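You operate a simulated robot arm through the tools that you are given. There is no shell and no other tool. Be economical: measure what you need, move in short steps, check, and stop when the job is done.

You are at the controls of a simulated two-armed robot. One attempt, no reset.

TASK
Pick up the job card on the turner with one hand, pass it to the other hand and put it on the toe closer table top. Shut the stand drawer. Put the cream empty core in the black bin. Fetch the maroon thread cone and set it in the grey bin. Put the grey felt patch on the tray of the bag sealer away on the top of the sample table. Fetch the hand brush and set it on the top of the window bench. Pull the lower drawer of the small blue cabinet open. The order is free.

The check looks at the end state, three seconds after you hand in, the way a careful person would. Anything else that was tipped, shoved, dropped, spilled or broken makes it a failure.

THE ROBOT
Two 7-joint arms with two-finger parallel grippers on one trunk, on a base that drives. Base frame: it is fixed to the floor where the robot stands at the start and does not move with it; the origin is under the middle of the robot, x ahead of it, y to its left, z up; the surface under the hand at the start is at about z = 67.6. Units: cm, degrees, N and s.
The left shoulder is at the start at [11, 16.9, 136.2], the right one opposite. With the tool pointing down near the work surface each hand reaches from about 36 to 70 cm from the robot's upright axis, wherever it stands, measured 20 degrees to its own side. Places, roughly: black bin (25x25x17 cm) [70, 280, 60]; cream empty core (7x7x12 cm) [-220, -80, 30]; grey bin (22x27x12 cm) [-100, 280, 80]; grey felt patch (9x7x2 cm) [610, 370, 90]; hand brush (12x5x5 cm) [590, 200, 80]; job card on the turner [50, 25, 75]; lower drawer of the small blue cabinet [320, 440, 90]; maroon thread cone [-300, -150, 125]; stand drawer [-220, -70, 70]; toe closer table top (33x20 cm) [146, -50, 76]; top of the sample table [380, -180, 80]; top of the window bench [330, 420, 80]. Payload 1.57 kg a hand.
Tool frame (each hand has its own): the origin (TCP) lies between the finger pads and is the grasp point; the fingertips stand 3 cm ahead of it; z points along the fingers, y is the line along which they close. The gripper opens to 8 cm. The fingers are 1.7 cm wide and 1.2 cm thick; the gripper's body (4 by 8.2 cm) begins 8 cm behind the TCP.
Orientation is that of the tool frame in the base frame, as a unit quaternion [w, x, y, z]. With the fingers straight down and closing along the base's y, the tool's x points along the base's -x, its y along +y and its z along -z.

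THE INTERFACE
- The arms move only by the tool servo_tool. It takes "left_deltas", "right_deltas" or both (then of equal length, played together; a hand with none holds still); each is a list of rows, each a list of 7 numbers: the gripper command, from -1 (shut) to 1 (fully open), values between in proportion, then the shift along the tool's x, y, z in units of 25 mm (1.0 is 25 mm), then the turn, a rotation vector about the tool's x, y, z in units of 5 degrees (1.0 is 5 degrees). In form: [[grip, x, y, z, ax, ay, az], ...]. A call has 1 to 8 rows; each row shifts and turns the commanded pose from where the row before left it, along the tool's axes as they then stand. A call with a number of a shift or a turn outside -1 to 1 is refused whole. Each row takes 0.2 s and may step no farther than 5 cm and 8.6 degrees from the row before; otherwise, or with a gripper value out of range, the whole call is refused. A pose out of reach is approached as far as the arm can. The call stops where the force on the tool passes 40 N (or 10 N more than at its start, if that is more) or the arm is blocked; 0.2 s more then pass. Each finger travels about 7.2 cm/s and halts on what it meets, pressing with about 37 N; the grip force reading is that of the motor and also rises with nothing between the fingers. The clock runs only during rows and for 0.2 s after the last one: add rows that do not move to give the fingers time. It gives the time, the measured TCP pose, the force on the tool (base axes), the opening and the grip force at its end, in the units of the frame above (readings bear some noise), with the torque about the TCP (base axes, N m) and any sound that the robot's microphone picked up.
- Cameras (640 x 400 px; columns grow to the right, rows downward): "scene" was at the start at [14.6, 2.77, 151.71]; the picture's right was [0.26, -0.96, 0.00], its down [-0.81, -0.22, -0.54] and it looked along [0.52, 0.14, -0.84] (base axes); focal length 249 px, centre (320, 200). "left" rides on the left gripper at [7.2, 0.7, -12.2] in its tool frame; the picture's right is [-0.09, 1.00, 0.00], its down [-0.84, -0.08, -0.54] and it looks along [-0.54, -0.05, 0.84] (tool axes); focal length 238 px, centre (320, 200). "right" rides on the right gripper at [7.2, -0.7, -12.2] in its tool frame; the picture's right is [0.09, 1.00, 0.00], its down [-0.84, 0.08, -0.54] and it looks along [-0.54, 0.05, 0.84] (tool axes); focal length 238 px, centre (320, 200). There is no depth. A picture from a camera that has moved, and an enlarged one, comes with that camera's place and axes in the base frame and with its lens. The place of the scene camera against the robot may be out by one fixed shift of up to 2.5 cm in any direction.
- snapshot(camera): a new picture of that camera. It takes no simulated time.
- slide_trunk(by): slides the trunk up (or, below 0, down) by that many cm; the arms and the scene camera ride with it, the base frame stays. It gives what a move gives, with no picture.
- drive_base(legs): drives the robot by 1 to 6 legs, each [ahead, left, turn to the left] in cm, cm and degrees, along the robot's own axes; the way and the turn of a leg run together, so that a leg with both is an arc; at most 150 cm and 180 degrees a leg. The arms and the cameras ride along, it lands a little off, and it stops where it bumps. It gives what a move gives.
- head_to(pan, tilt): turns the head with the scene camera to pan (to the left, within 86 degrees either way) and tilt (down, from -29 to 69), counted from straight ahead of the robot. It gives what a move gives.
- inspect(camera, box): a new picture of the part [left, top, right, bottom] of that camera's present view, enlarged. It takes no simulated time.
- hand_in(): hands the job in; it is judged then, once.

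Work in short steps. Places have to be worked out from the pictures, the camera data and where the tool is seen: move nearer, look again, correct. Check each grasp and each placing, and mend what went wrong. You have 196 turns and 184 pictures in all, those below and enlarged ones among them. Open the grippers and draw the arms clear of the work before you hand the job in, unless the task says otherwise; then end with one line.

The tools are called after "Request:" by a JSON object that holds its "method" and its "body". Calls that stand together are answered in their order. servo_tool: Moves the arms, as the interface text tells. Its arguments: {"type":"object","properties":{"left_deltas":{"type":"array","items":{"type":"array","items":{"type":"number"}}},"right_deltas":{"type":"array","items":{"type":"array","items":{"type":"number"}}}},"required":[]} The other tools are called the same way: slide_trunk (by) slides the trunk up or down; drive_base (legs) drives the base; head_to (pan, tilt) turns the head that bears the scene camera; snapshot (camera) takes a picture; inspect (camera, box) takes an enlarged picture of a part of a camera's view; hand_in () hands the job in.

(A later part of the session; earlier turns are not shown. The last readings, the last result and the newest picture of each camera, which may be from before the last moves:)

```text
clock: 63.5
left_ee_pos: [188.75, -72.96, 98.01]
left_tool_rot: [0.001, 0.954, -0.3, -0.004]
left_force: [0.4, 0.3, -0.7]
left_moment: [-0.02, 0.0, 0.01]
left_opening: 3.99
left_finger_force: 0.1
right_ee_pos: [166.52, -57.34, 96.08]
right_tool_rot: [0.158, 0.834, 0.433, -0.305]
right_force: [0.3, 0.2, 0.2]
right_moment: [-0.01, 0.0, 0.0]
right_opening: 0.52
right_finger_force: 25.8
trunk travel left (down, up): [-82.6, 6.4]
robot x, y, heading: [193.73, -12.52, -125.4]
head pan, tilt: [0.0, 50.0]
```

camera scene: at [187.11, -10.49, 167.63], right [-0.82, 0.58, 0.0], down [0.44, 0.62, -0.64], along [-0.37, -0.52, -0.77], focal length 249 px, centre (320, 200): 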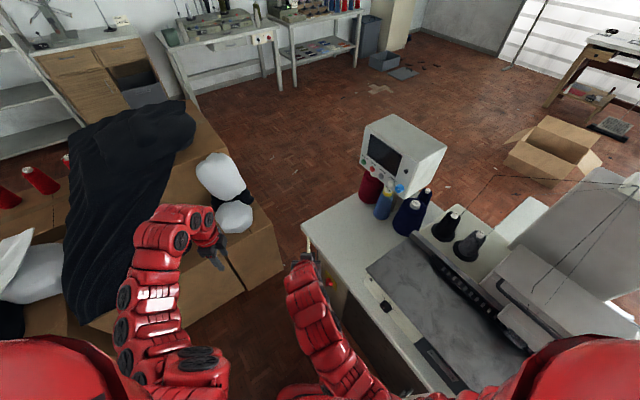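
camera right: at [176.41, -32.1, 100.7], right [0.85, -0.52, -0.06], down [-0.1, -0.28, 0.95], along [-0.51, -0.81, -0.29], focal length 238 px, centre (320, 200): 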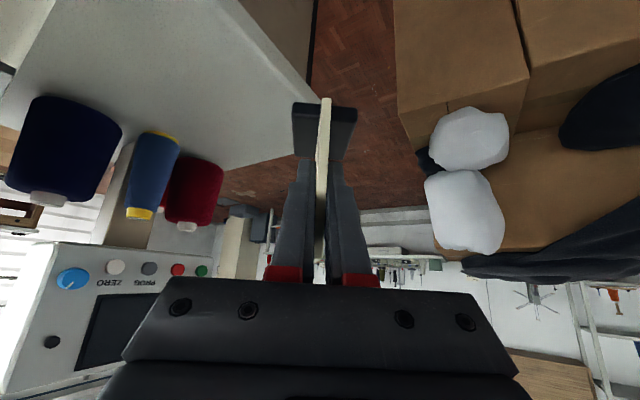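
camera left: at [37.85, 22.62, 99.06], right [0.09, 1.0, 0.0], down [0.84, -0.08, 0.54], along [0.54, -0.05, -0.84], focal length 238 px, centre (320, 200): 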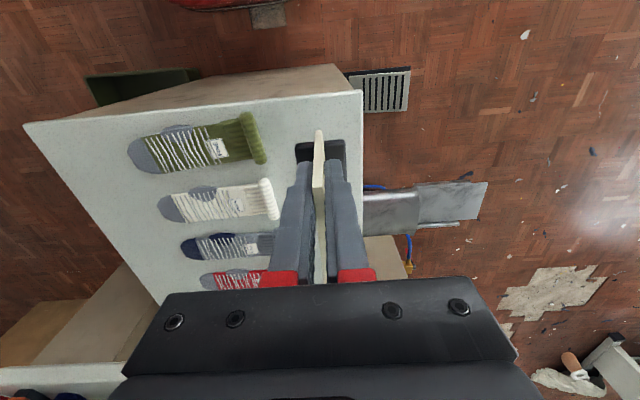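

I shift the card over the free corner at the same height, then look.

Request:
{"method": "servo_tool", "body": {"right_deltas": [[-1, -0.22, -0.93, 0.19, 0, 0, 0], [-1, -0.22, -0.93, 0.19, 0, 0, 0], [-1, -0.22, -0.93, 0.19, 0, 0, 0], [-1, -0.22, -0.93, 0.19, 0, 0, 0], [-1, -0.22, -0.93, 0.19, 0, 0, 0], [-1, -0.22, -0.93, 0.19, 0, 0, 0], [-1, -0.22, -0.93, 0.19, 0, 0, 0], [-1, -0.22, -0.93, 0.19, 0, 0, 0]]}}

Request:
{"method": "snapshot", "body": {"camera": "right"}}

Request:
{"method": "snapshot", "body": {"camera": "scene"}}

```text
clock: 65.3
left_ee_pos: [188.72, -73.14, 97.87]
left_tool_rot: [0.002, 0.954, -0.3, -0.005]
left_force: [-0.3, -0.4, -0.1]
left_moment: [0.01, -0.06, 0.03]
left_opening: 3.99
left_finger_force: 0.1
right_ee_pos: [148.08, -51.81, 95.87]
right_tool_rot: [0.158, 0.834, 0.433, -0.305]
right_force: [-0.7, 0.8, 0.2]
right_moment: [0.02, -0.02, 0.01]
right_opening: 0.54
right_finger_force: 25.1
trunk travel left (down, up): [-82.6, 6.4]
robot x, y, heading: [193.49, -12.6, -125.5]
head pan, tilt: [0.0, 50.0]
```

```text
154 pictures are left
camera right: at [155.27, -40.42, 100.57], right [0.85, -0.52, -0.06], down [-0.1, -0.28, 0.95], along [-0.51, -0.81, -0.29], focal length 238 px, centre (320, 200)
```

right: 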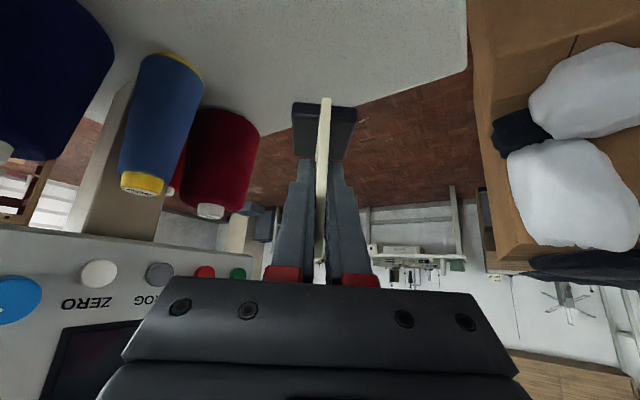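

```text
153 pictures are left
camera scene: at [184.34, -24.61, 167.62], right [-0.82, 0.58, 0.0], down [0.44, 0.63, -0.64], along [-0.37, -0.52, -0.77], focal length 249 px, centre (320, 200)
```

scene: 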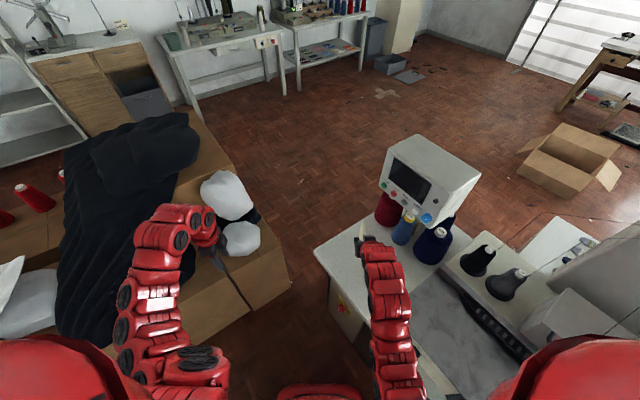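

The foot is above about [146,-54], well inside the free area. I lower vertically 11.5 cm and check.

Request:
{"method": "servo_tool", "body": {"right_deltas": [[-1, 0.645, 0, 0.764, 0, 0, 0], [-1, 0.645, 0, 0.764, 0, 0, 0], [-1, 0.645, 0, 0.764, 0, 0, 0], [-1, 0.645, 0, 0.764, 0, 0, 0], [-1, 0.39, 0, 0.46, 0, 0, 0]]}}

Request:
{"method": "snapshot", "body": {"camera": "right"}}

Request:
{"method": "inspect", "body": {"camera": "scene", "box": [300, 180, 460, 300]}}

```text
clock: 66.5
left_ee_pos: [188.87, -73.17, 97.91]
left_tool_rot: [0.002, 0.954, -0.3, -0.005]
left_force: [0.7, 0.1, -0.1]
left_moment: [-0.03, -0.02, 0.01]
left_opening: 3.98
left_finger_force: 0.1
right_ee_pos: [148.14, -51.46, 84.47]
right_tool_rot: [0.156, 0.834, 0.433, -0.305]
right_force: [0.0, 0.0, -0.1]
right_moment: [0.01, -0.03, -0.02]
right_opening: 0.52
right_finger_force: 25.6
trunk travel left (down, up): [-82.6, 6.4]
robot x, y, heading: [193.49, -12.77, -125.3]
head pan, tilt: [0.0, 50.0]
```

```text
152 pictures are left
camera right: at [155.29, -40.15, 89.16], right [0.85, -0.52, -0.06], down [-0.1, -0.28, 0.95], along [-0.51, -0.81, -0.29], focal length 238 px, centre (320, 200)
```

right: 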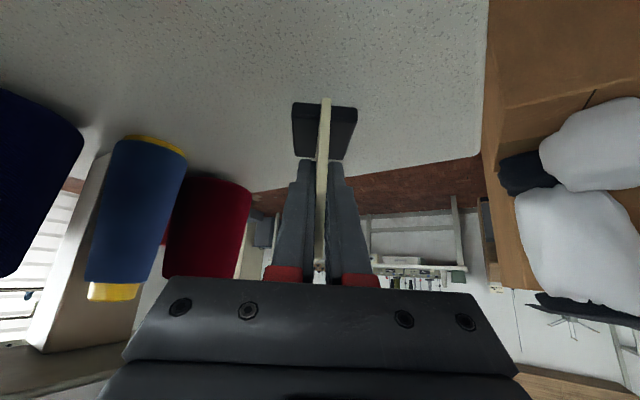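

```text
3.33 times, centred on (380, 240) of scene
camera zoom: at [184.41, -24.6, 167.63], right [-0.82, 0.58, 0.0], down [0.44, 0.63, -0.64], along [-0.37, -0.52, -0.77], focal length 831 px, centre (120, 67)
```

zoom: 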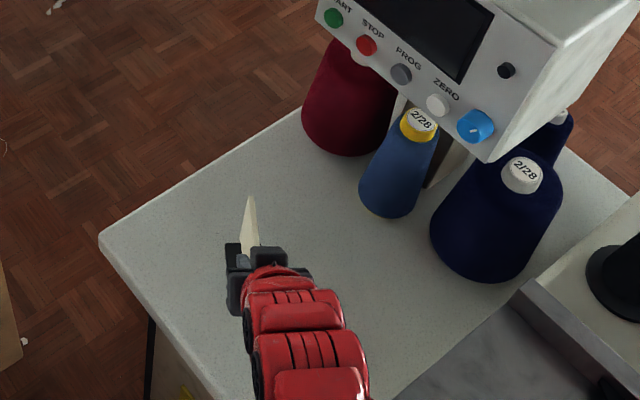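

Still clear of the surface. I lower slowly until contact shows.

Request:
{"method": "servo_tool", "body": {"right_deltas": [[-1, 0.129, 0, 0.153, 0, 0, 0], [-1, 0.129, 0, 0.153, 0, 0, 0], [-1, 0.129, 0, 0.153, 0, 0, 0], [-1, 0.065, 0, 0.076, 0, 0, 0]]}}

Request:
{"method": "servo_tool", "body": {"right_deltas": [[-1, 0.052, 0, 0.061, 0, 0, 0], [-1, 0, 0, 0, 0, 0, 0]]}}

```text
clock: 67.5
left_ee_pos: [188.71, -73.04, 97.83]
left_tool_rot: [0.001, 0.954, -0.299, -0.005]
left_force: [0.9, 0.5, 0.5]
left_moment: [-0.01, 0.01, -0.02]
left_opening: 4.01
left_finger_force: 0.1
right_ee_pos: [148.02, -51.5, 82.68]
right_tool_rot: [0.157, 0.833, 0.433, -0.305]
right_force: [0.4, 0.0, -0.5]
right_moment: [-0.05, 0.0, -0.02]
right_opening: 0.56
right_finger_force: 25.3
trunk travel left (down, up): [-82.6, 6.4]
robot x, y, heading: [194.03, -12.45, -125.3]
head pan, tilt: [0.0, 50.0]
```

```text
clock: 68.1
left_ee_pos: [188.88, -73.16, 97.9]
left_tool_rot: [0.001, 0.954, -0.3, -0.004]
left_force: [-0.5, -1.0, 0.1]
left_moment: [0.0, 0.02, -0.02]
left_opening: 4.01
left_finger_force: 0.0
right_ee_pos: [148.0, -51.57, 82.46]
right_tool_rot: [0.157, 0.834, 0.433, -0.305]
right_force: [0.3, 0.1, -0.8]
right_moment: [0.04, -0.02, -0.01]
right_opening: 0.55
right_finger_force: 25.0
trunk travel left (down, up): [-82.6, 6.4]
robot x, y, heading: [193.81, -12.81, -125.3]
head pan, tilt: [0.0, 50.0]
```

Request:
{"method": "servo_tool", "body": {"right_deltas": [[-1, 0.052, 0, 0.061, 0, 0, 0], [-1, 0.052, 0, 0.061, 0, 0, 0], [-1, 0, 0, 0, 0, 0, 0]]}}

Request:
{"method": "inspect", "body": {"camera": "right", "box": [220, 60, 420, 200]}}

```text
clock: 68.9
left_ee_pos: [188.73, -73.05, 97.82]
left_tool_rot: [0.0, 0.954, -0.3, -0.005]
left_force: [-0.1, -0.2, -0.7]
left_moment: [0.06, 0.01, 0.03]
left_opening: 4.03
left_finger_force: 0.1
right_ee_pos: [148.05, -51.7, 82.03]
right_tool_rot: [0.157, 0.833, 0.434, -0.304]
right_force: [-1.3, 0.3, 1.1]
right_moment: [0.02, 0.01, 0.0]
right_opening: 0.55
right_finger_force: 25.3
trunk travel left (down, up): [-82.6, 6.4]
robot x, y, heading: [193.77, -12.86, -125.2]
head pan, tilt: [0.0, 50.0]
```

```text
2.86 times, centred on (320, 130) of right
camera zoom: at [155.15, -40.28, 86.75], right [0.85, -0.52, -0.06], down [-0.1, -0.28, 0.95], along [-0.51, -0.81, -0.29], focal length 681 px, centre (320, 400)
```

zoom: 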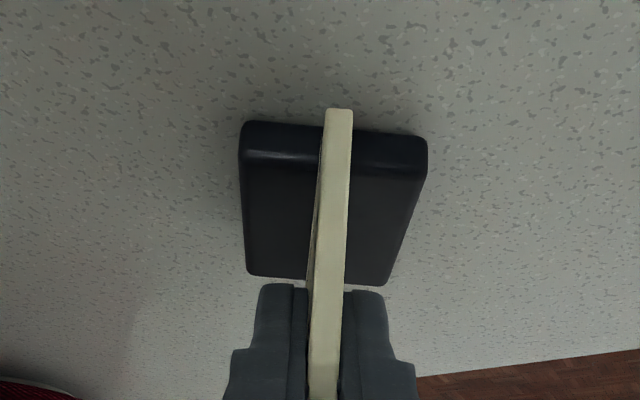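

Shadow shows it very near. I keep lowering by millimetres.

Request:
{"method": "servo_tool", "body": {"right_deltas": [[-1, 0.052, 0, 0.061, 0, 0, 0], [-1, 0.052, 0, 0.061, 0, 0, 0], [-1, 0, 0, 0, 0, 0, 0]]}}

Request:
{"method": "servo_tool", "body": {"right_deltas": [[-1, 0.052, 0, 0.061, 0, 0, 0], [-1, 0, 0, 0, 0, 0, 0]]}}

```text
clock: 69.7
left_ee_pos: [188.91, -72.94, 97.97]
left_tool_rot: [0.002, 0.954, -0.3, -0.004]
left_force: [0.6, -0.3, 0.4]
left_moment: [-0.02, 0.01, -0.01]
left_opening: 3.98
left_finger_force: 0.0
right_ee_pos: [148.07, -51.6, 81.89]
right_tool_rot: [0.158, 0.832, 0.433, -0.308]
right_force: [-1.4, 2.4, 17.6]
right_moment: [-0.53, 0.42, -0.06]
right_opening: 0.57
right_finger_force: 25.6
trunk travel left (down, up): [-82.6, 6.4]
robot x, y, heading: [193.87, -12.76, -125.2]
head pan, tilt: [0.0, 50.0]
```

```text
clock: 70.3
left_ee_pos: [188.95, -72.92, 98.08]
left_tool_rot: [0.002, 0.954, -0.3, -0.006]
left_force: [-0.3, -0.4, 0.3]
left_moment: [0.0, -0.02, -0.01]
left_opening: 4.0
left_finger_force: 0.0
right_ee_pos: [148.07, -51.56, 81.76]
right_tool_rot: [0.157, 0.833, 0.432, -0.307]
right_force: [-2.7, 1.0, 24.2]
right_moment: [-0.19, 0.11, -0.01]
right_opening: 0.55
right_finger_force: 25.9
trunk travel left (down, up): [-82.6, 6.4]
robot x, y, heading: [193.78, -12.96, -125.5]
head pan, tilt: [0.0, 50.0]
```

Contact (24 N). I ease up 2 mm and open slowly, then retreat along the tool axis.

Request:
{"method": "servo_tool", "body": {"right_deltas": [[-1, -0.06, 0, -0.07, 0, 0, 0], [-0.6, 0, 0, 0, 0, 0, 0], [-0.2, 0, 0, 0, 0, 0, 0], [0, 0, 0, 0, 0, 0, 0]]}}

Request:
{"method": "snapshot", "body": {"camera": "right"}}

```text
clock: 71.3
left_ee_pos: [188.75, -73.16, 97.99]
left_tool_rot: [0.002, 0.954, -0.3, -0.005]
left_force: [0.3, 0.4, 0.4]
left_moment: [0.02, -0.02, 0.01]
left_opening: 4.0
left_finger_force: 0.1
right_ee_pos: [147.97, -51.53, 81.77]
right_tool_rot: [0.157, 0.834, 0.433, -0.305]
right_force: [-0.2, 0.0, -0.6]
right_moment: [0.0, -0.02, 0.01]
right_opening: 3.99
right_finger_force: 0.1
trunk travel left (down, up): [-82.6, 6.4]
robot x, y, heading: [193.78, -12.35, -125.3]
head pan, tilt: [0.0, 50.0]
```

```text
149 pictures are left
camera right: at [155.19, -40.17, 86.41], right [0.85, -0.52, -0.06], down [-0.1, -0.28, 0.95], along [-0.51, -0.81, -0.3], focal length 238 px, centre (320, 200)
```

right: 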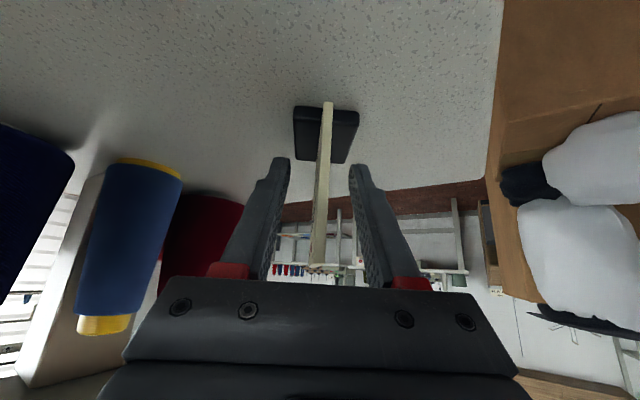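

The card stands free. I retreat up and back along the tool axis.

Request:
{"method": "servo_tool", "body": {"right_deltas": [[0, 0, 0, -0.5, 0, 0, 0], [0, 0, 0, -1, 0, 0, 0], [0, 0, 0, -1, 0, 0, 0], [0, 0, 0, -1, 0, 0, 0], [0, 0, 0, -1, 0, 0, 0], [0, 0, 0, -1, 0, 0, 0], [0, 0, 0, -1, 0, 0, 0]]}}

Request:
{"method": "inspect", "body": {"camera": "scene", "box": [300, 180, 460, 300]}}

```text
clock: 72.9
left_ee_pos: [188.82, -73.05, 97.9]
left_tool_rot: [0.001, 0.954, -0.3, -0.005]
left_force: [-1.6, -0.7, 0.4]
left_moment: [-0.02, -0.02, 0.03]
left_opening: 3.98
left_finger_force: 0.0
right_ee_pos: [154.05, -42.83, 94.15]
right_tool_rot: [0.157, 0.834, 0.432, -0.306]
right_force: [-0.9, 0.0, -0.9]
right_moment: [0.0, 0.0, 0.01]
right_opening: 3.97
right_finger_force: 0.0
trunk travel left (down, up): [-82.6, 6.4]
robot x, y, heading: [193.36, -12.78, -125.3]
head pan, tilt: [0.0, 50.0]
```

```text
3.33 times, centred on (380, 240) of scene
camera zoom: at [184.46, -24.52, 167.64], right [-0.82, 0.58, 0.0], down [0.44, 0.63, -0.64], along [-0.37, -0.52, -0.77], focal length 831 px, centre (120, 67)
```

zoom: 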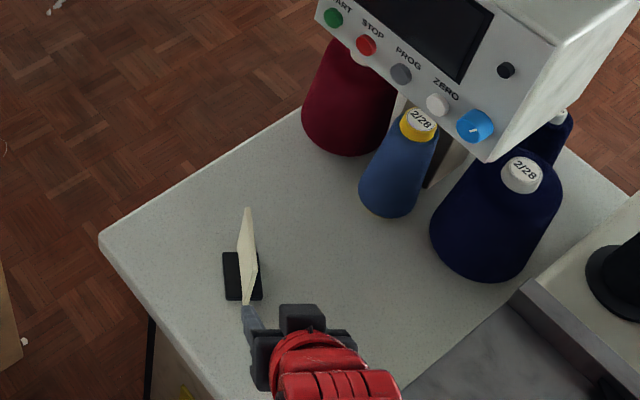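

Card done. I raise the trunk a little, back out of the gap to open floor and turn toward +x for the brush and felt.

Request:
{"method": "slide_trunk", "body": {"by": 6}}

Request:
{"method": "drive_base", "body": {"legs": [[-33, -10, 0], [-73, -52, 0], [0, 0, 125], [110, 0, 0]]}}

Request:
{"method": "head_to", "body": {"pan": 0, "tilt": 15}}

Request:
{"method": "snapshot", "body": {"camera": "scene"}}

```text
clock: 73.9
left_ee_pos: [188.89, -73.16, 103.85]
left_tool_rot: [0.002, 0.954, -0.3, -0.005]
left_force: [0.7, -0.2, 0.2]
left_moment: [0.0, 0.01, -0.03]
left_opening: 3.97
left_finger_force: 0.0
right_ee_pos: [153.93, -42.86, 100.19]
right_tool_rot: [0.156, 0.834, 0.432, -0.305]
right_force: [-0.1, 0.4, 0.0]
right_moment: [-0.03, 0.0, 0.0]
right_opening: 4.0
right_finger_force: 0.1
trunk travel left (down, up): [-88.6, 0.4]
robot x, y, heading: [193.69, -12.89, -125.3]
head pan, tilt: [0.0, 50.0]
```

```text
clock: 90.9
left_ee_pos: [364.46, 136.22, 103.92]
left_tool_rot: [0.005, 0.718, 0.696, -0.002]
left_force: [-0.9, 0.4, 0.6]
left_moment: [-0.01, 0.01, 0.0]
left_opening: 4.01
left_finger_force: 0.1
right_ee_pos: [358.17, 90.68, 100.15]
right_tool_rot: [0.344, 0.016, 0.939, -0.008]
right_force: [-0.5, 0.5, 0.0]
right_moment: [-0.01, 0.0, 0.02]
right_opening: 4.01
right_finger_force: 0.0
trunk travel left (down, up): [-88.6, 0.4]
robot x, y, heading: [311.64, 107.56, -2.4]
head pan, tilt: [0.0, 50.0]
```

```text
clock: 91.9
left_ee_pos: [364.49, 136.31, 103.82]
left_tool_rot: [0.005, 0.718, 0.696, -0.001]
left_force: [0.4, 0.0, 0.3]
left_moment: [-0.03, 0.02, -0.02]
left_opening: 3.99
left_finger_force: 0.1
right_ee_pos: [358.31, 90.74, 100.08]
right_tool_rot: [0.342, 0.015, 0.939, -0.007]
right_force: [-0.1, 0.6, 0.3]
right_moment: [-0.01, 0.0, 0.04]
right_opening: 4.0
right_finger_force: 0.1
trunk travel left (down, up): [-88.6, 0.4]
robot x, y, heading: [311.55, 107.45, -2.3]
head pan, tilt: [0.0, 15.0]
```

```text
147 pictures are left
camera scene: at [328.39, 107.59, 179.0], right [-0.04, -1.0, 0.0], down [-0.26, 0.01, -0.97], along [0.96, -0.04, -0.26], focal length 249 px, centre (320, 200)
```

scene: 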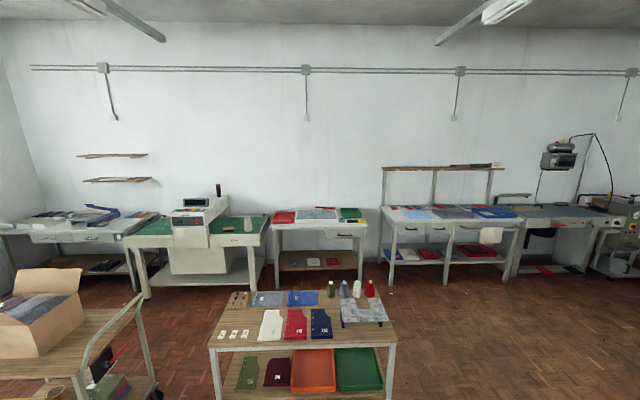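

The brush should be on the green-mat table, the felt on the table left of it. I enlarge both.

Request:
{"method": "inspect", "body": {"camera": "scene", "box": [110, 170, 290, 280]}}

Request:
{"method": "inspect", "body": {"camera": "scene", "box": [0, 180, 150, 280]}}

```text
3.56 times, centred on (200, 225) of scene
camera zoom: at [328.39, 107.59, 179.0], right [-0.04, -1.0, 0.0], down [-0.26, 0.01, -0.97], along [0.96, -0.04, -0.26], focal length 886 px, centre (747, 111)
```

zoom: 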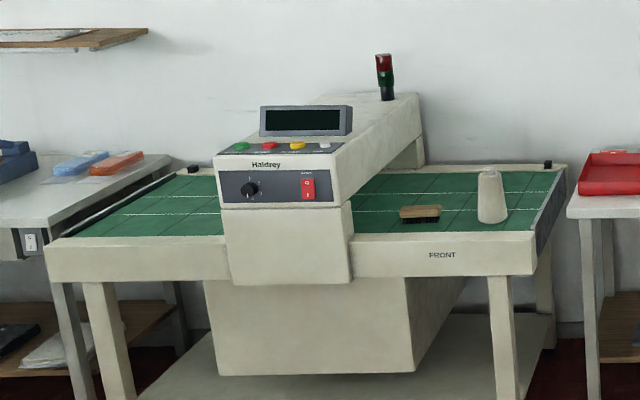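

```text
4.00 times, centred on (75, 230) of scene
camera zoom: at [328.39, 107.59, 179.0], right [-0.04, -1.0, 0.0], down [-0.26, 0.01, -0.97], along [0.96, -0.04, -0.26], focal length 997 px, centre (1300, 80)
```

zoom: 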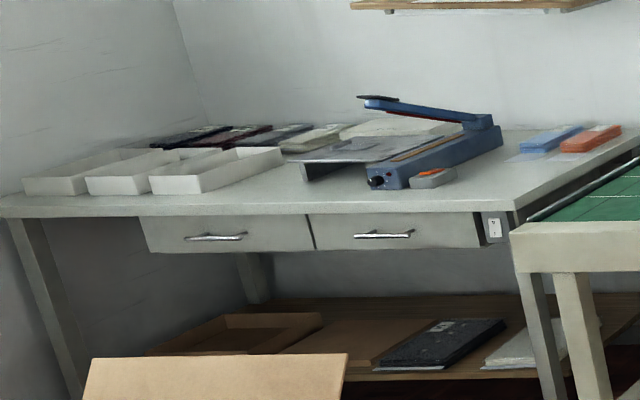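

Brush seen at ~[580,195] on the green table; I go round the right end of the garment table.

Request:
{"method": "drive_base", "body": {"legs": [[40, 0, 2.4], [0, -97, 0], [150, 0, 0], [18, 0, 0], [0, 0, 90], [115, 0, 0]]}}

Request:
{"method": "drive_base", "body": {"legs": [[0, 0, -90], [0, 45, 0]]}}

Request:
{"method": "head_to", "body": {"pan": 5, "tilt": 45}}

Request:
{"method": "snapshot", "body": {"camera": "scene"}}

```text
clock: 97.4
left_ee_pos: [408.46, 73.35, 103.88]
left_tool_rot: [0.004, 0.761, 0.648, -0.003]
left_force: [0.8, 0.2, 0.1]
left_moment: [0.01, 0.0, 0.0]
left_opening: 3.97
left_finger_force: 0.0
right_ee_pos: [396.29, 28.85, 100.01]
right_tool_rot: [0.341, 0.077, 0.936, -0.029]
right_force: [0.6, 0.2, -0.1]
right_moment: [-0.03, 0.0, -0.04]
right_opening: 3.99
right_finger_force: 0.1
trunk travel left (down, up): [-88.6, 0.4]
robot x, y, heading: [351.91, 51.18, -9.5]
head pan, tilt: [0.0, 15.0]
stopped in leg 2: the robot was blocked; the commanded pose is now the measured one
```

```text
clock: 100.9
left_ee_pos: [397.13, 5.54, 103.78]
left_tool_rot: [0.001, 0.997, 0.08, -0.004]
left_force: [0.4, -0.3, 0.7]
left_moment: [-0.01, 0.02, 0.01]
left_opening: 3.98
left_finger_force: 0.0
right_ee_pos: [351.22, 3.08, 100.05]
right_tool_rot: [0.259, 0.612, 0.713, -0.224]
right_force: [0.6, 0.5, -0.2]
right_moment: [0.03, 0.0, 0.03]
right_opening: 4.02
right_finger_force: 0.1
trunk travel left (down, up): [-88.6, 0.4]
robot x, y, heading: [358.56, 52.69, -81.3]
head pan, tilt: [0.0, 15.0]
stopped in leg 1: the robot was blocked; the commanded pose is now the measured one
```

```text
clock: 101.9
left_ee_pos: [397.03, 5.53, 103.8]
left_tool_rot: [0.001, 0.997, 0.079, -0.005]
left_force: [-0.9, -0.1, 0.0]
left_moment: [-0.01, 0.0, -0.03]
left_opening: 4.0
left_finger_force: 0.1
right_ee_pos: [350.95, 3.14, 100.04]
right_tool_rot: [0.259, 0.612, 0.713, -0.223]
right_force: [0.6, -1.2, 0.0]
right_moment: [-0.02, 0.0, -0.01]
right_opening: 4.01
right_finger_force: 0.0
trunk travel left (down, up): [-88.6, 0.4]
robot x, y, heading: [358.45, 52.54, -81.5]
head pan, tilt: [5.0, 45.0]
```

```text
144 pictures are left
camera scene: at [361.57, 37.48, 174.33], right [-0.97, -0.24, 0.0], down [-0.17, 0.69, -0.71], along [0.17, -0.69, -0.71], focal length 249 px, centre (320, 200)
```

scene: 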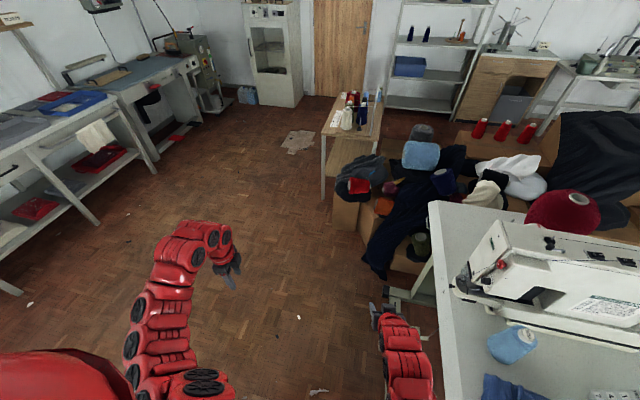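

I was blocked by the sewing table's corner (edge x≈325). I check whether anything there was disturbed.

Request:
{"method": "head_to", "body": {"pan": -50, "tilt": 45}}

Request:
{"method": "snapshot", "body": {"camera": "scene"}}

```text
clock: 103.1
left_ee_pos: [397.13, 5.57, 103.85]
left_tool_rot: [0.002, 0.997, 0.079, -0.004]
left_force: [0.2, -0.6, 0.1]
left_moment: [0.01, 0.04, -0.05]
left_opening: 3.99
left_finger_force: 0.1
right_ee_pos: [351.05, 3.15, 100.09]
right_tool_rot: [0.259, 0.612, 0.713, -0.224]
right_force: [0.4, 0.8, -0.5]
right_moment: [-0.02, 0.0, 0.02]
right_opening: 4.02
right_finger_force: 0.0
trunk travel left (down, up): [-88.6, 0.4]
robot x, y, heading: [358.47, 52.52, -81.5]
head pan, tilt: [-50.0, 45.0]
```

```text
143 pictures are left
camera scene: at [354.39, 39.31, 174.32], right [-0.75, 0.66, 0.0], down [0.47, 0.53, -0.71], along [-0.47, -0.53, -0.71], focal length 249 px, centre (320, 200)
```

scene: 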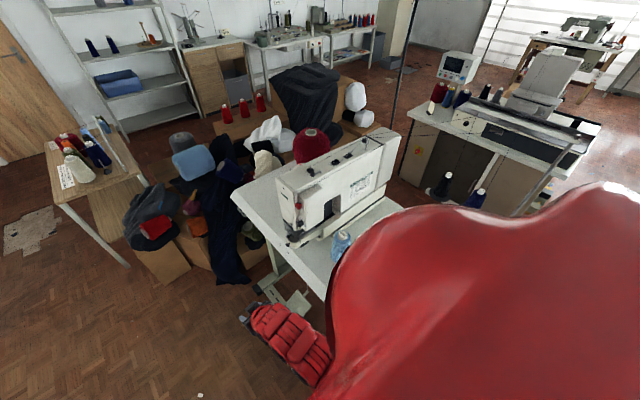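

Nothing was disturbed. I move ahead a bit away from the corner, turn to +x and go along y≈10 past the garment table.

Request:
{"method": "drive_base", "body": {"legs": [[42, 8, 0], [0, 0, 81.5], [140, 0, 0]]}}

Request:
{"method": "head_to", "body": {"pan": 45, "tilt": 30}}

Request:
{"method": "snapshot", "body": {"camera": "scene"}}

```text
clock: 116.0
left_ee_pos: [568.12, 48.66, 103.75]
left_tool_rot: [0.004, 0.691, 0.723, -0.002]
left_force: [-0.5, 0.0, -0.4]
left_moment: [0.02, 0.0, -0.02]
left_opening: 4.0
left_finger_force: 0.0
right_ee_pos: [565.15, 2.58, 100.07]
right_tool_rot: [0.342, -0.017, 0.94, 0.005]
right_force: [0.1, 0.0, 0.5]
right_moment: [0.03, -0.02, 0.01]
right_opening: 3.98
right_finger_force: 0.1
trunk travel left (down, up): [-88.6, 0.4]
robot x, y, heading: [517.32, 16.04, 2.2]
head pan, tilt: [-50.0, 45.0]
```

```text
clock: 117.8
left_ee_pos: [568.08, 48.77, 103.91]
left_tool_rot: [0.005, 0.691, 0.723, -0.002]
left_force: [0.3, 0.7, 0.3]
left_moment: [-0.02, 0.01, 0.01]
left_opening: 4.0
left_finger_force: 0.1
right_ee_pos: [565.13, 2.6, 100.2]
right_tool_rot: [0.342, -0.017, 0.939, 0.006]
right_force: [0.2, 0.1, -0.3]
right_moment: [0.03, 0.02, -0.04]
right_opening: 4.02
right_finger_force: 0.0
trunk travel left (down, up): [-88.6, 0.4]
robot x, y, heading: [517.07, 15.73, 2.1]
head pan, tilt: [45.0, 30.0]
```

```text
142 pictures are left
camera scene: at [531.19, 23.76, 176.58], right [0.73, -0.68, 0.0], down [-0.34, -0.37, -0.87], along [0.59, 0.63, -0.5], focal length 249 px, centre (320, 200)
```

scene: 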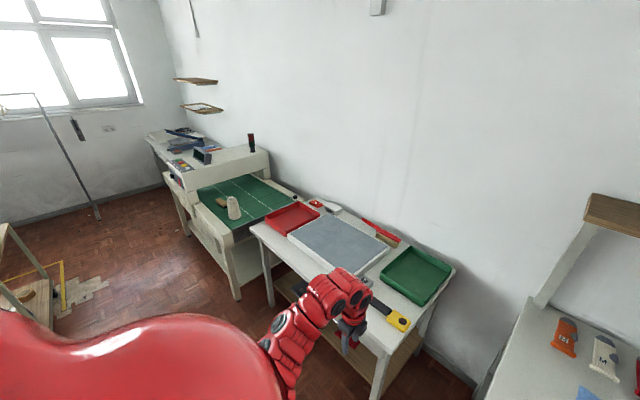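

Brush confirmed near [589,196]. I strafe left along the wall tables to y≈190.

Request:
{"method": "drive_base", "body": {"legs": [[4, 0, -2], [3, 88, 0], [0, 84, 0]]}}

Request:
{"method": "head_to", "body": {"pan": 5, "tilt": 45}}

Request:
{"method": "snapshot", "body": {"camera": "scene"}}

```text
clock: 126.5
left_ee_pos: [577.09, 213.32, 103.65]
left_tool_rot: [0.011, 0.711, 0.703, -0.011]
left_force: [0.9, -6.7, -4.5]
left_moment: [-0.03, -0.12, 0.15]
left_opening: 3.9
left_finger_force: 0.1
right_ee_pos: [572.43, 168.4, 100.19]
right_tool_rot: [0.343, 0.0, 0.939, -0.002]
right_force: [-0.8, -0.1, 0.7]
right_moment: [-0.02, 0.0, 0.03]
right_opening: 3.98
right_finger_force: 0.1
trunk travel left (down, up): [-88.6, 0.4]
robot x, y, heading: [525.0, 183.34, -0.2]
head pan, tilt: [45.0, 30.0]
stopped in leg 3: the force on the tool passed its limit at 54 N (the readings are from after the stop); the commanded pose is now the measured one
```

```text
clock: 127.6
left_ee_pos: [577.22, 213.32, 103.8]
left_tool_rot: [0.01, 0.71, 0.704, -0.008]
left_force: [0.3, -2.0, 1.9]
left_moment: [0.01, 0.0, 0.05]
left_opening: 3.98
left_finger_force: 0.1
right_ee_pos: [572.38, 168.31, 100.08]
right_tool_rot: [0.342, 0.001, 0.94, -0.001]
right_force: [0.0, 0.3, -0.5]
right_moment: [-0.01, 0.03, 0.03]
right_opening: 3.99
right_finger_force: 0.1
trunk travel left (down, up): [-88.6, 0.4]
robot x, y, heading: [525.0, 183.68, -0.3]
head pan, tilt: [5.0, 45.0]
```

```text
141 pictures are left
camera scene: at [540.87, 184.98, 174.32], right [0.08, -1.0, 0.0], down [-0.7, -0.06, -0.71], along [0.7, 0.06, -0.71], focal length 249 px, centre (320, 200)
```

scene: 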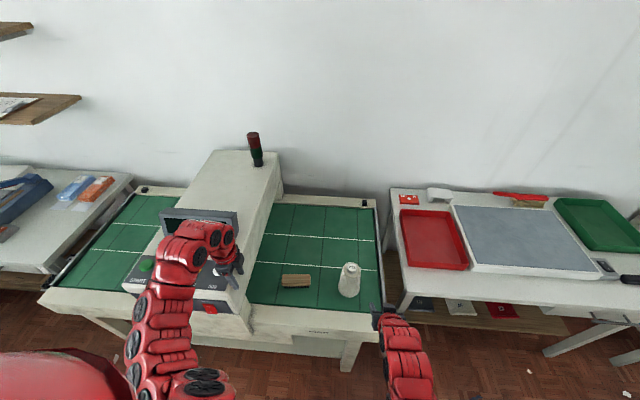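

The left hand brushed the sealer machine's side; I move the base right, away from it, then check.

Request:
{"method": "drive_base", "body": {"legs": [[0, -15, 0.2]]}}

Request:
{"method": "snapshot", "body": {"camera": "scene"}}

Request:
{"method": "snapshot", "body": {"camera": "left"}}

```text
clock: 129.0
left_ee_pos: [576.91, 198.93, 103.76]
left_tool_rot: [0.01, 0.708, 0.706, -0.009]
left_force: [0.4, 0.5, 0.7]
left_moment: [-0.02, -0.01, -0.02]
left_opening: 3.99
left_finger_force: 0.0
right_ee_pos: [572.4, 153.82, 100.07]
right_tool_rot: [0.341, -0.002, 0.94, -0.001]
right_force: [0.6, -0.1, 0.6]
right_moment: [-0.01, 0.02, 0.0]
right_opening: 4.01
right_finger_force: 0.0
trunk travel left (down, up): [-88.6, 0.4]
robot x, y, heading: [524.88, 168.71, 0.3]
head pan, tilt: [5.0, 45.0]
```

```text
140 pictures are left
camera scene: at [540.86, 170.43, 174.32], right [0.09, -1.0, 0.0], down [-0.7, -0.06, -0.71], along [0.7, 0.06, -0.71], focal length 249 px, centre (320, 200)
```

scene: 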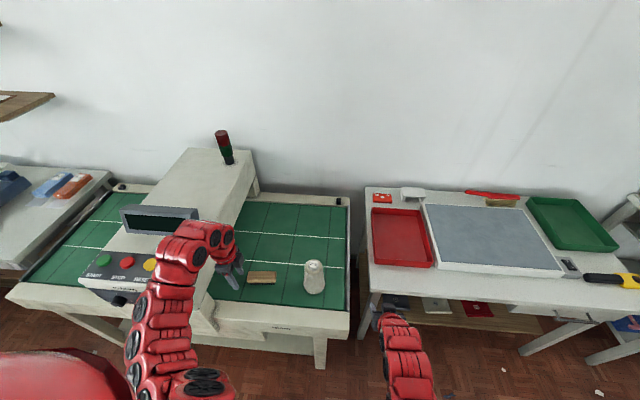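

```text
139 pictures are left
camera left: at [577.54, 206.49, 115.65], right [1.0, -0.09, 0.0], down [-0.08, -0.82, 0.57], along [-0.05, -0.56, -0.82], focal length 238 px, centre (320, 200)
```

left: 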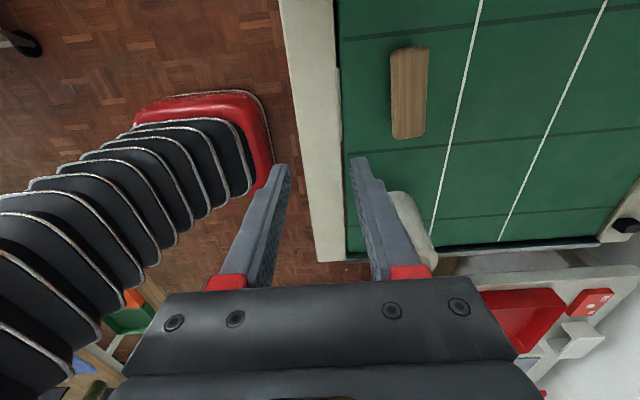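

Brush centre ≈[588.8,199.1], rotated ~8°. I drive ahead 9 cm and align the left hand above it.

Request:
{"method": "drive_base", "body": {"legs": [[9, 0, 0]]}}

Request:
{"method": "servo_tool", "body": {"left_deltas": [[1, 0, 0.6, 0, 0, 0, -0.8], [1, 0, 0.5, 0.6, 0, 0, -0.8], [1, 0, 0, 1, 0, 0, 0], [1, 0, 0, 1, 0, 0, 0]]}}

Request:
{"method": "snapshot", "body": {"camera": "left"}}

```text
clock: 130.1
left_ee_pos: [585.96, 198.72, 103.69]
left_tool_rot: [0.01, 0.709, 0.706, -0.009]
left_force: [0.1, 0.2, 0.8]
left_moment: [-0.02, -0.03, -0.02]
left_opening: 3.98
left_finger_force: 0.0
right_ee_pos: [581.33, 153.62, 100.04]
right_tool_rot: [0.343, -0.002, 0.939, 0.0]
right_force: [-0.9, -0.1, -0.9]
right_moment: [0.02, 0.01, -0.01]
right_opening: 4.0
right_finger_force: 0.0
trunk travel left (down, up): [-88.6, 0.4]
robot x, y, heading: [533.68, 168.6, 0.1]
head pan, tilt: [5.0, 45.0]
```

```text
clock: 131.1
left_ee_pos: [588.66, 198.7, 97.36]
left_tool_rot: [0.009, 0.658, 0.753, -0.009]
left_force: [0.5, -0.2, 0.1]
left_moment: [0.0, -0.02, -0.01]
left_opening: 7.97
left_finger_force: 0.1
right_ee_pos: [581.38, 153.73, 100.23]
right_tool_rot: [0.344, -0.002, 0.939, 0.0]
right_force: [0.2, -0.8, 0.0]
right_moment: [-0.01, 0.0, -0.03]
right_opening: 4.0
right_finger_force: 0.1
trunk travel left (down, up): [-88.6, 0.4]
robot x, y, heading: [534.07, 168.51, 0.3]
head pan, tilt: [5.0, 45.0]
```

```text
138 pictures are left
camera left: at [588.2, 206.33, 109.32], right [1.0, 0.04, 0.0], down [0.04, -0.82, 0.56], along [0.03, -0.56, -0.83], focal length 238 px, centre (320, 200)
```

left: 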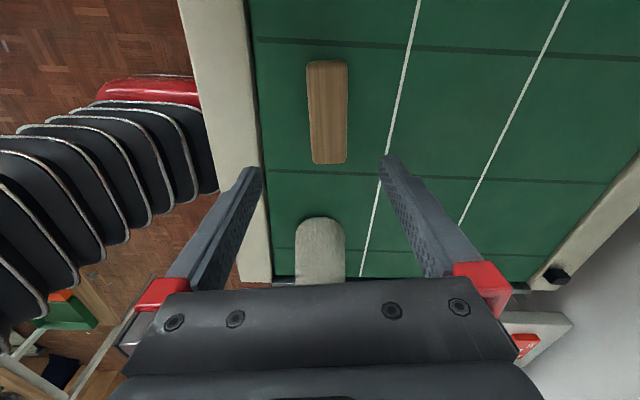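

Brush lies slightly ahead/left of the TCP; I correct by ~0.8 cm and descend to z≈83.

Request:
{"method": "servo_tool", "body": {"left_deltas": [[1, 0.32, 0.3, 0.75, 0, 0, 0], [1, 0, 0, 1, 0, 0, 0], [1, 0, 0, 1, 0, 0, 0], [1, 0, 0, 1, 0, 0, 0], [1, 0, 0, 1, 0, 0, 0], [1, 0, 0, 1, 0, 0, 0]]}}

Request:
{"method": "snapshot", "body": {"camera": "left"}}

```text
clock: 132.5
left_ee_pos: [589.43, 199.16, 83.07]
left_tool_rot: [0.01, 0.658, 0.753, -0.009]
left_force: [-0.1, 0.8, -0.3]
left_moment: [-0.03, 0.01, -0.02]
left_opening: 7.99
left_finger_force: 0.1
right_ee_pos: [581.58, 153.66, 99.99]
right_tool_rot: [0.343, -0.002, 0.939, -0.001]
right_force: [0.7, -0.6, 0.1]
right_moment: [-0.01, 0.0, -0.01]
right_opening: 3.98
right_finger_force: 0.1
trunk travel left (down, up): [-88.6, 0.4]
robot x, y, heading: [533.83, 168.48, 0.2]
head pan, tilt: [5.0, 45.0]
```

```text
137 pictures are left
camera left: at [589.02, 206.84, 95.03], right [1.0, 0.04, 0.0], down [0.04, -0.82, 0.56], along [0.02, -0.56, -0.83], focal length 238 px, centre (320, 200)
```

left: 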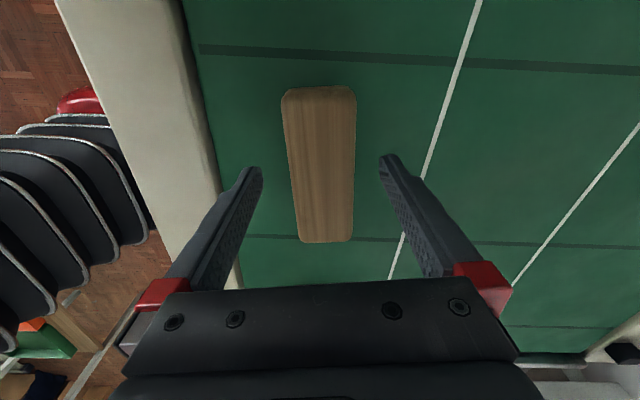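

Brush top is around z≈80.5, so I go 3 cm lower (tips ~77) and close.

Request:
{"method": "servo_tool", "body": {"left_deltas": [[1, 0, 0, 0.6, 0, 0, 0], [1, 0, 0, 0.6, 0, 0, 0], [-0.4, 0, 0, 0, 0, 0, 0], [-1, 0, 0, 0, 0, 0, 0], [-1, 0, 0, 0, 0, 0, 0], [-1, 0, 0, 0, 0, 0, 0], [-1, 0, 0, 0, 0, 0, 0]]}}

Request:
{"method": "snapshot", "body": {"camera": "left"}}

```text
clock: 134.1
left_ee_pos: [589.45, 199.0, 80.02]
left_tool_rot: [0.01, 0.657, 0.754, -0.009]
left_force: [-0.5, -0.2, 0.9]
left_moment: [0.05, 0.0, -0.01]
left_opening: 4.56
left_finger_force: 36.9
right_ee_pos: [581.49, 153.59, 100.12]
right_tool_rot: [0.342, -0.002, 0.94, 0.0]
right_force: [0.1, -0.6, 0.6]
right_moment: [0.05, -0.02, -0.01]
right_opening: 4.0
right_finger_force: 0.0
trunk travel left (down, up): [-88.6, 0.4]
robot x, y, heading: [533.91, 168.67, 0.0]
head pan, tilt: [5.0, 45.0]
```

```text
136 pictures are left
camera left: at [588.99, 206.69, 91.9], right [1.0, 0.04, 0.0], down [0.04, -0.82, 0.56], along [0.03, -0.56, -0.83], focal length 238 px, centre (320, 200)
```

left: 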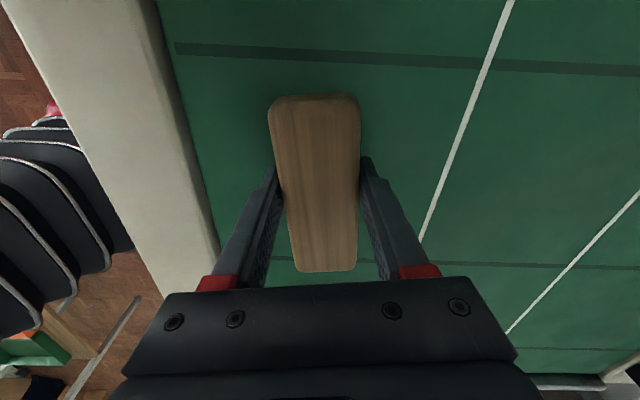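

Gripped (4.56 cm, 37 N). I lift 20 cm and check.

Request:
{"method": "servo_tool", "body": {"left_deltas": [[-1, 0, 0, -0.6, 0, 0, 0], [-1, 0, 0, -1, 0, 0, 0], [-1, 0, 0, -1, 0, 0, 0], [-1, 0, 0, -1, 0, 0, 0], [-1, 0, 0, -1, 0, 0, 0], [-1, 0, 0, -1, 0, 0, 0], [-1, 0, 0, -1, 0, 0, 0], [-1, 0, 0, -1, 0, 0, 0]]}}

Request:
{"method": "snapshot", "body": {"camera": "left"}}

Request:
{"method": "head_to", "body": {"pan": 50, "tilt": 35}}

Request:
{"method": "snapshot", "body": {"camera": "scene"}}

```text
clock: 135.9
left_ee_pos: [589.47, 199.64, 98.9]
left_tool_rot: [0.008, 0.657, 0.754, -0.009]
left_force: [-0.4, 0.4, -2.0]
left_moment: [0.02, 0.0, -0.03]
left_opening: 4.54
left_finger_force: 36.6
right_ee_pos: [581.49, 153.61, 100.05]
right_tool_rot: [0.342, -0.002, 0.94, 0.0]
right_force: [0.4, 0.3, -0.3]
right_moment: [-0.01, -0.02, 0.01]
right_opening: 3.98
right_finger_force: 0.0
trunk travel left (down, up): [-88.6, 0.4]
robot x, y, heading: [533.77, 168.89, 0.1]
head pan, tilt: [5.0, 45.0]
```

```text
135 pictures are left
camera left: at [589.0, 207.23, 110.8], right [1.0, 0.04, 0.0], down [0.04, -0.82, 0.56], along [0.02, -0.56, -0.83], focal length 238 px, centre (320, 200)
```

left: 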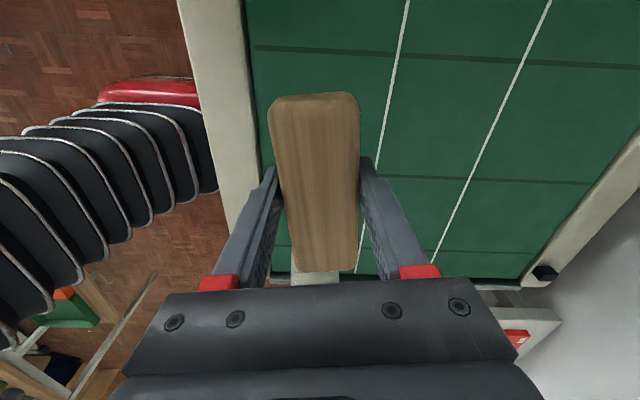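

```text
clock: 137.0
left_ee_pos: [589.54, 199.63, 98.84]
left_tool_rot: [0.009, 0.657, 0.754, -0.009]
left_force: [-0.1, 1.0, -0.9]
left_moment: [0.02, -0.02, 0.03]
left_opening: 4.56
left_finger_force: 36.7
right_ee_pos: [581.45, 153.59, 100.08]
right_tool_rot: [0.342, -0.002, 0.94, 0.0]
right_force: [0.5, 0.1, 0.4]
right_moment: [-0.03, 0.03, 0.03]
right_opening: 4.0
right_finger_force: 0.1
trunk travel left (down, up): [-88.6, 0.4]
robot x, y, heading: [534.11, 168.41, -0.1]
head pan, tilt: [50.0, 35.0]
```

```text
134 pictures are left
camera scene: at [547.43, 176.22, 175.8], right [0.77, -0.64, 0.0], down [-0.37, -0.44, -0.82], along [0.53, 0.63, -0.57], focal length 249 px, centre (320, 200)
```

scene: 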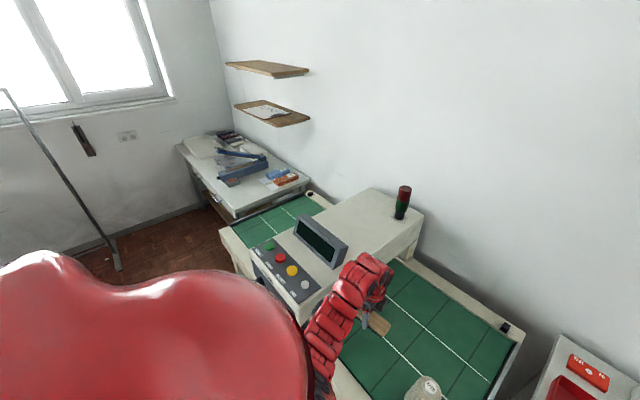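

Brush held. Before moving I look left to see the aisle (cart behind).

Request:
{"method": "drive_base", "body": {"legs": [[-15, 0, 0]]}}

Request:
{"method": "head_to", "body": {"pan": 86, "tilt": 35}}

Request:
{"method": "snapshot", "body": {"camera": "scene"}}

```text
clock: 138.4
left_ee_pos: [574.5, 199.62, 98.62]
left_tool_rot: [0.008, 0.657, 0.754, -0.01]
left_force: [0.3, -0.1, -0.6]
left_moment: [0.02, 0.04, 0.02]
left_opening: 4.57
left_finger_force: 36.8
right_ee_pos: [566.55, 153.71, 100.11]
right_tool_rot: [0.341, -0.002, 0.94, 0.0]
right_force: [0.6, -0.2, 1.3]
right_moment: [0.0, -0.01, 0.0]
right_opening: 4.0
right_finger_force: 0.0
trunk travel left (down, up): [-88.6, 0.4]
robot x, y, heading: [519.32, 168.27, -0.1]
head pan, tilt: [50.0, 35.0]
```

```text
clock: 139.4
left_ee_pos: [574.45, 199.49, 98.85]
left_tool_rot: [0.009, 0.658, 0.753, -0.01]
left_force: [0.5, 1.0, -1.0]
left_moment: [0.02, 0.0, -0.03]
left_opening: 4.55
left_finger_force: 36.9
right_ee_pos: [566.49, 153.76, 99.97]
right_tool_rot: [0.341, -0.003, 0.94, 0.001]
right_force: [-0.2, 0.6, -0.5]
right_moment: [-0.03, 0.01, 0.01]
right_opening: 3.98
right_finger_force: 0.1
trunk travel left (down, up): [-88.6, 0.4]
robot x, y, heading: [519.05, 168.46, 0.0]
head pan, tilt: [85.9, 35.0]
```

```text
133 pictures are left
camera scene: at [527.42, 178.24, 175.8], right [1.0, -0.07, 0.0], down [-0.04, -0.57, -0.82], along [0.06, 0.82, -0.57], focal length 249 px, centre (320, 200)
```

scene: 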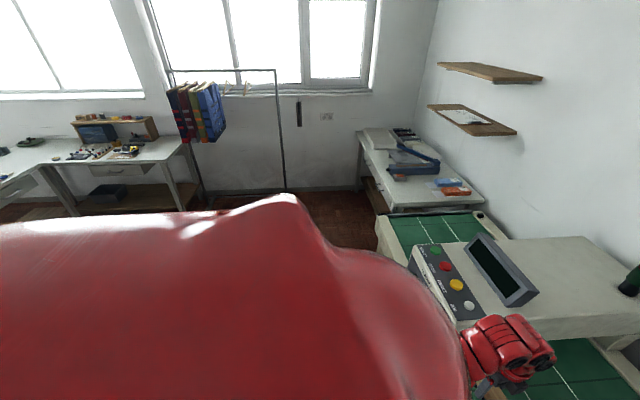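

The machine fronts are at x≈571. I draw both hands in a little, then strafe left in short legs toward the sealer table.

Request:
{"method": "servo_tool", "body": {"left_deltas": [[-1, 0.1, -0.8, 0, 0, 0, 0], [-1, 0.1, -0.8, 0, 0, 0, 0], [-1, 0.1, -0.8, 0, 0, 0, 0], [-1, 0.1, -0.8, 0, 0, 0, 0]], "right_deltas": [[0, 0.4, 0, -0.32, 0, 0, 0], [0, 0.4, 0, -0.32, 0, 0, 0], [0, 0.4, 0, -0.32, 0, 0, 0], [0, 0.4, 0, -0.32, 0, 0, 0]]}}

Request:
{"method": "drive_base", "body": {"legs": [[-3, 50, 0]]}}

Request:
{"method": "snapshot", "body": {"camera": "left"}}

```text
clock: 140.4
left_ee_pos: [566.44, 199.58, 98.98]
left_tool_rot: [0.01, 0.657, 0.753, -0.01]
left_force: [-0.6, 0.0, -1.8]
left_moment: [0.02, -0.02, 0.0]
left_opening: 4.53
left_finger_force: 37.0
right_ee_pos: [563.04, 153.77, 98.24]
right_tool_rot: [0.342, -0.002, 0.94, 0.0]
right_force: [0.2, -0.3, 0.3]
right_moment: [0.0, -0.01, 0.0]
right_opening: 3.99
right_finger_force: 0.0
right hand out of reach, approached as far as the arm can: row 1, 2, 3, 4
trunk travel left (down, up): [-88.6, 0.4]
robot x, y, heading: [518.8, 168.51, 0.2]
head pan, tilt: [85.9, 35.0]
```

```text
clock: 143.3
left_ee_pos: [563.34, 247.67, 98.8]
left_tool_rot: [0.01, 0.658, 0.753, -0.01]
left_force: [0.0, 0.1, -0.4]
left_moment: [-0.02, 0.02, -0.01]
left_opening: 4.56
left_finger_force: 37.1
right_ee_pos: [560.14, 201.78, 97.94]
right_tool_rot: [0.343, -0.002, 0.939, 0.0]
right_force: [0.4, -0.5, -0.3]
right_moment: [-0.03, 0.01, 0.02]
right_opening: 3.99
right_finger_force: 0.0
trunk travel left (down, up): [-88.6, 0.4]
robot x, y, heading: [516.06, 216.77, 0.2]
head pan, tilt: [85.9, 35.0]
```

```text
132 pictures are left
camera left: at [562.95, 255.29, 110.78], right [1.0, 0.04, 0.0], down [0.04, -0.82, 0.56], along [0.02, -0.56, -0.83], focal length 238 px, centre (320, 200)
```

left: 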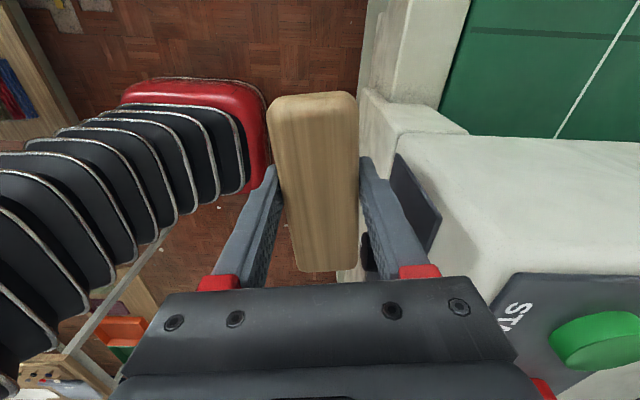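

Console is near the fingers; I back 4 cm more and continue left.

Request:
{"method": "drive_base", "body": {"legs": [[-4, 0, 0], [0, 60, 0]]}}

Request:
{"method": "drive_base", "body": {"legs": [[0, 65, 0]]}}

Request:
{"method": "head_to", "body": {"pan": 10, "tilt": 40}}

Request:
{"method": "snapshot", "body": {"camera": "scene"}}

```text
clock: 147.2
left_ee_pos: [559.22, 308.83, 98.73]
left_tool_rot: [0.01, 0.656, 0.755, -0.009]
left_force: [0.3, -0.1, -1.1]
left_moment: [0.03, -0.01, 0.03]
left_opening: 4.55
left_finger_force: 37.5
right_ee_pos: [556.02, 263.19, 98.02]
right_tool_rot: [0.343, -0.002, 0.939, 0.0]
right_force: [-0.4, 0.4, 0.6]
right_moment: [-0.03, 0.0, 0.02]
right_opening: 4.0
right_finger_force: 0.1
trunk travel left (down, up): [-88.6, 0.4]
robot x, y, heading: [511.4, 277.83, -0.0]
head pan, tilt: [85.9, 35.0]
```

```text
clock: 150.8
left_ee_pos: [559.11, 373.88, 98.87]
left_tool_rot: [0.01, 0.658, 0.753, -0.009]
left_force: [-0.2, 0.6, -0.5]
left_moment: [0.02, 0.02, -0.02]
left_opening: 4.55
left_finger_force: 36.5
right_ee_pos: [555.81, 328.07, 98.09]
right_tool_rot: [0.342, -0.003, 0.94, 0.001]
right_force: [1.2, 0.1, -0.6]
right_moment: [0.01, 0.01, -0.02]
right_opening: 4.0
right_finger_force: 0.1
trunk travel left (down, up): [-88.6, 0.4]
robot x, y, heading: [511.8, 342.81, 0.3]
head pan, tilt: [85.9, 35.0]
```

```text
clock: 152.3
left_ee_pos: [558.98, 373.95, 98.8]
left_tool_rot: [0.01, 0.657, 0.753, -0.009]
left_force: [0.0, -0.5, -0.2]
left_moment: [-0.02, -0.01, -0.02]
left_opening: 4.54
left_finger_force: 37.1
right_ee_pos: [555.8, 328.06, 97.93]
right_tool_rot: [0.342, -0.002, 0.94, 0.0]
right_force: [0.8, -0.5, 1.2]
right_moment: [0.0, -0.01, 0.01]
right_opening: 3.98
right_finger_force: 0.1
trunk travel left (down, up): [-88.6, 0.4]
robot x, y, heading: [511.58, 343.01, 0.0]
head pan, tilt: [10.0, 40.0]
```

```text
131 pictures are left
camera scene: at [527.67, 345.28, 175.05], right [0.18, -0.98, 0.0], down [-0.63, -0.11, -0.77], along [0.75, 0.14, -0.64], focal length 249 px, centre (320, 200)
```

scene: 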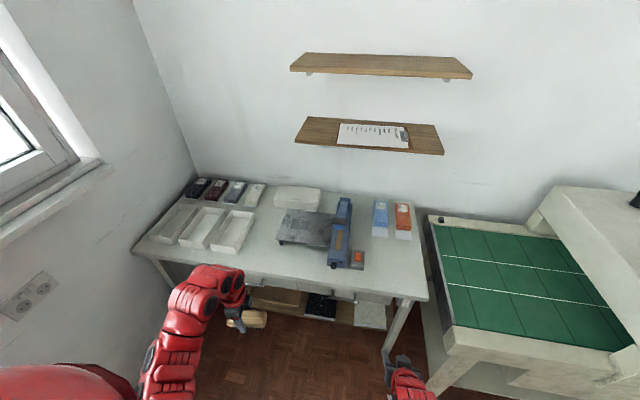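

Request:
{"method": "inspect", "body": {"camera": "scene", "box": [240, 170, 400, 290]}}

```text
3.33 times, centred on (320, 230) of scene
camera zoom: at [527.67, 345.28, 175.05], right [0.18, -0.98, 0.0], down [-0.63, -0.11, -0.77], along [0.75, 0.14, -0.64], focal length 831 px, centre (320, 100)
```

zoom: 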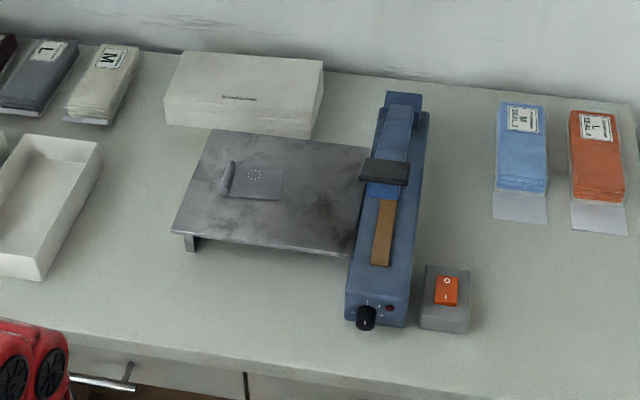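

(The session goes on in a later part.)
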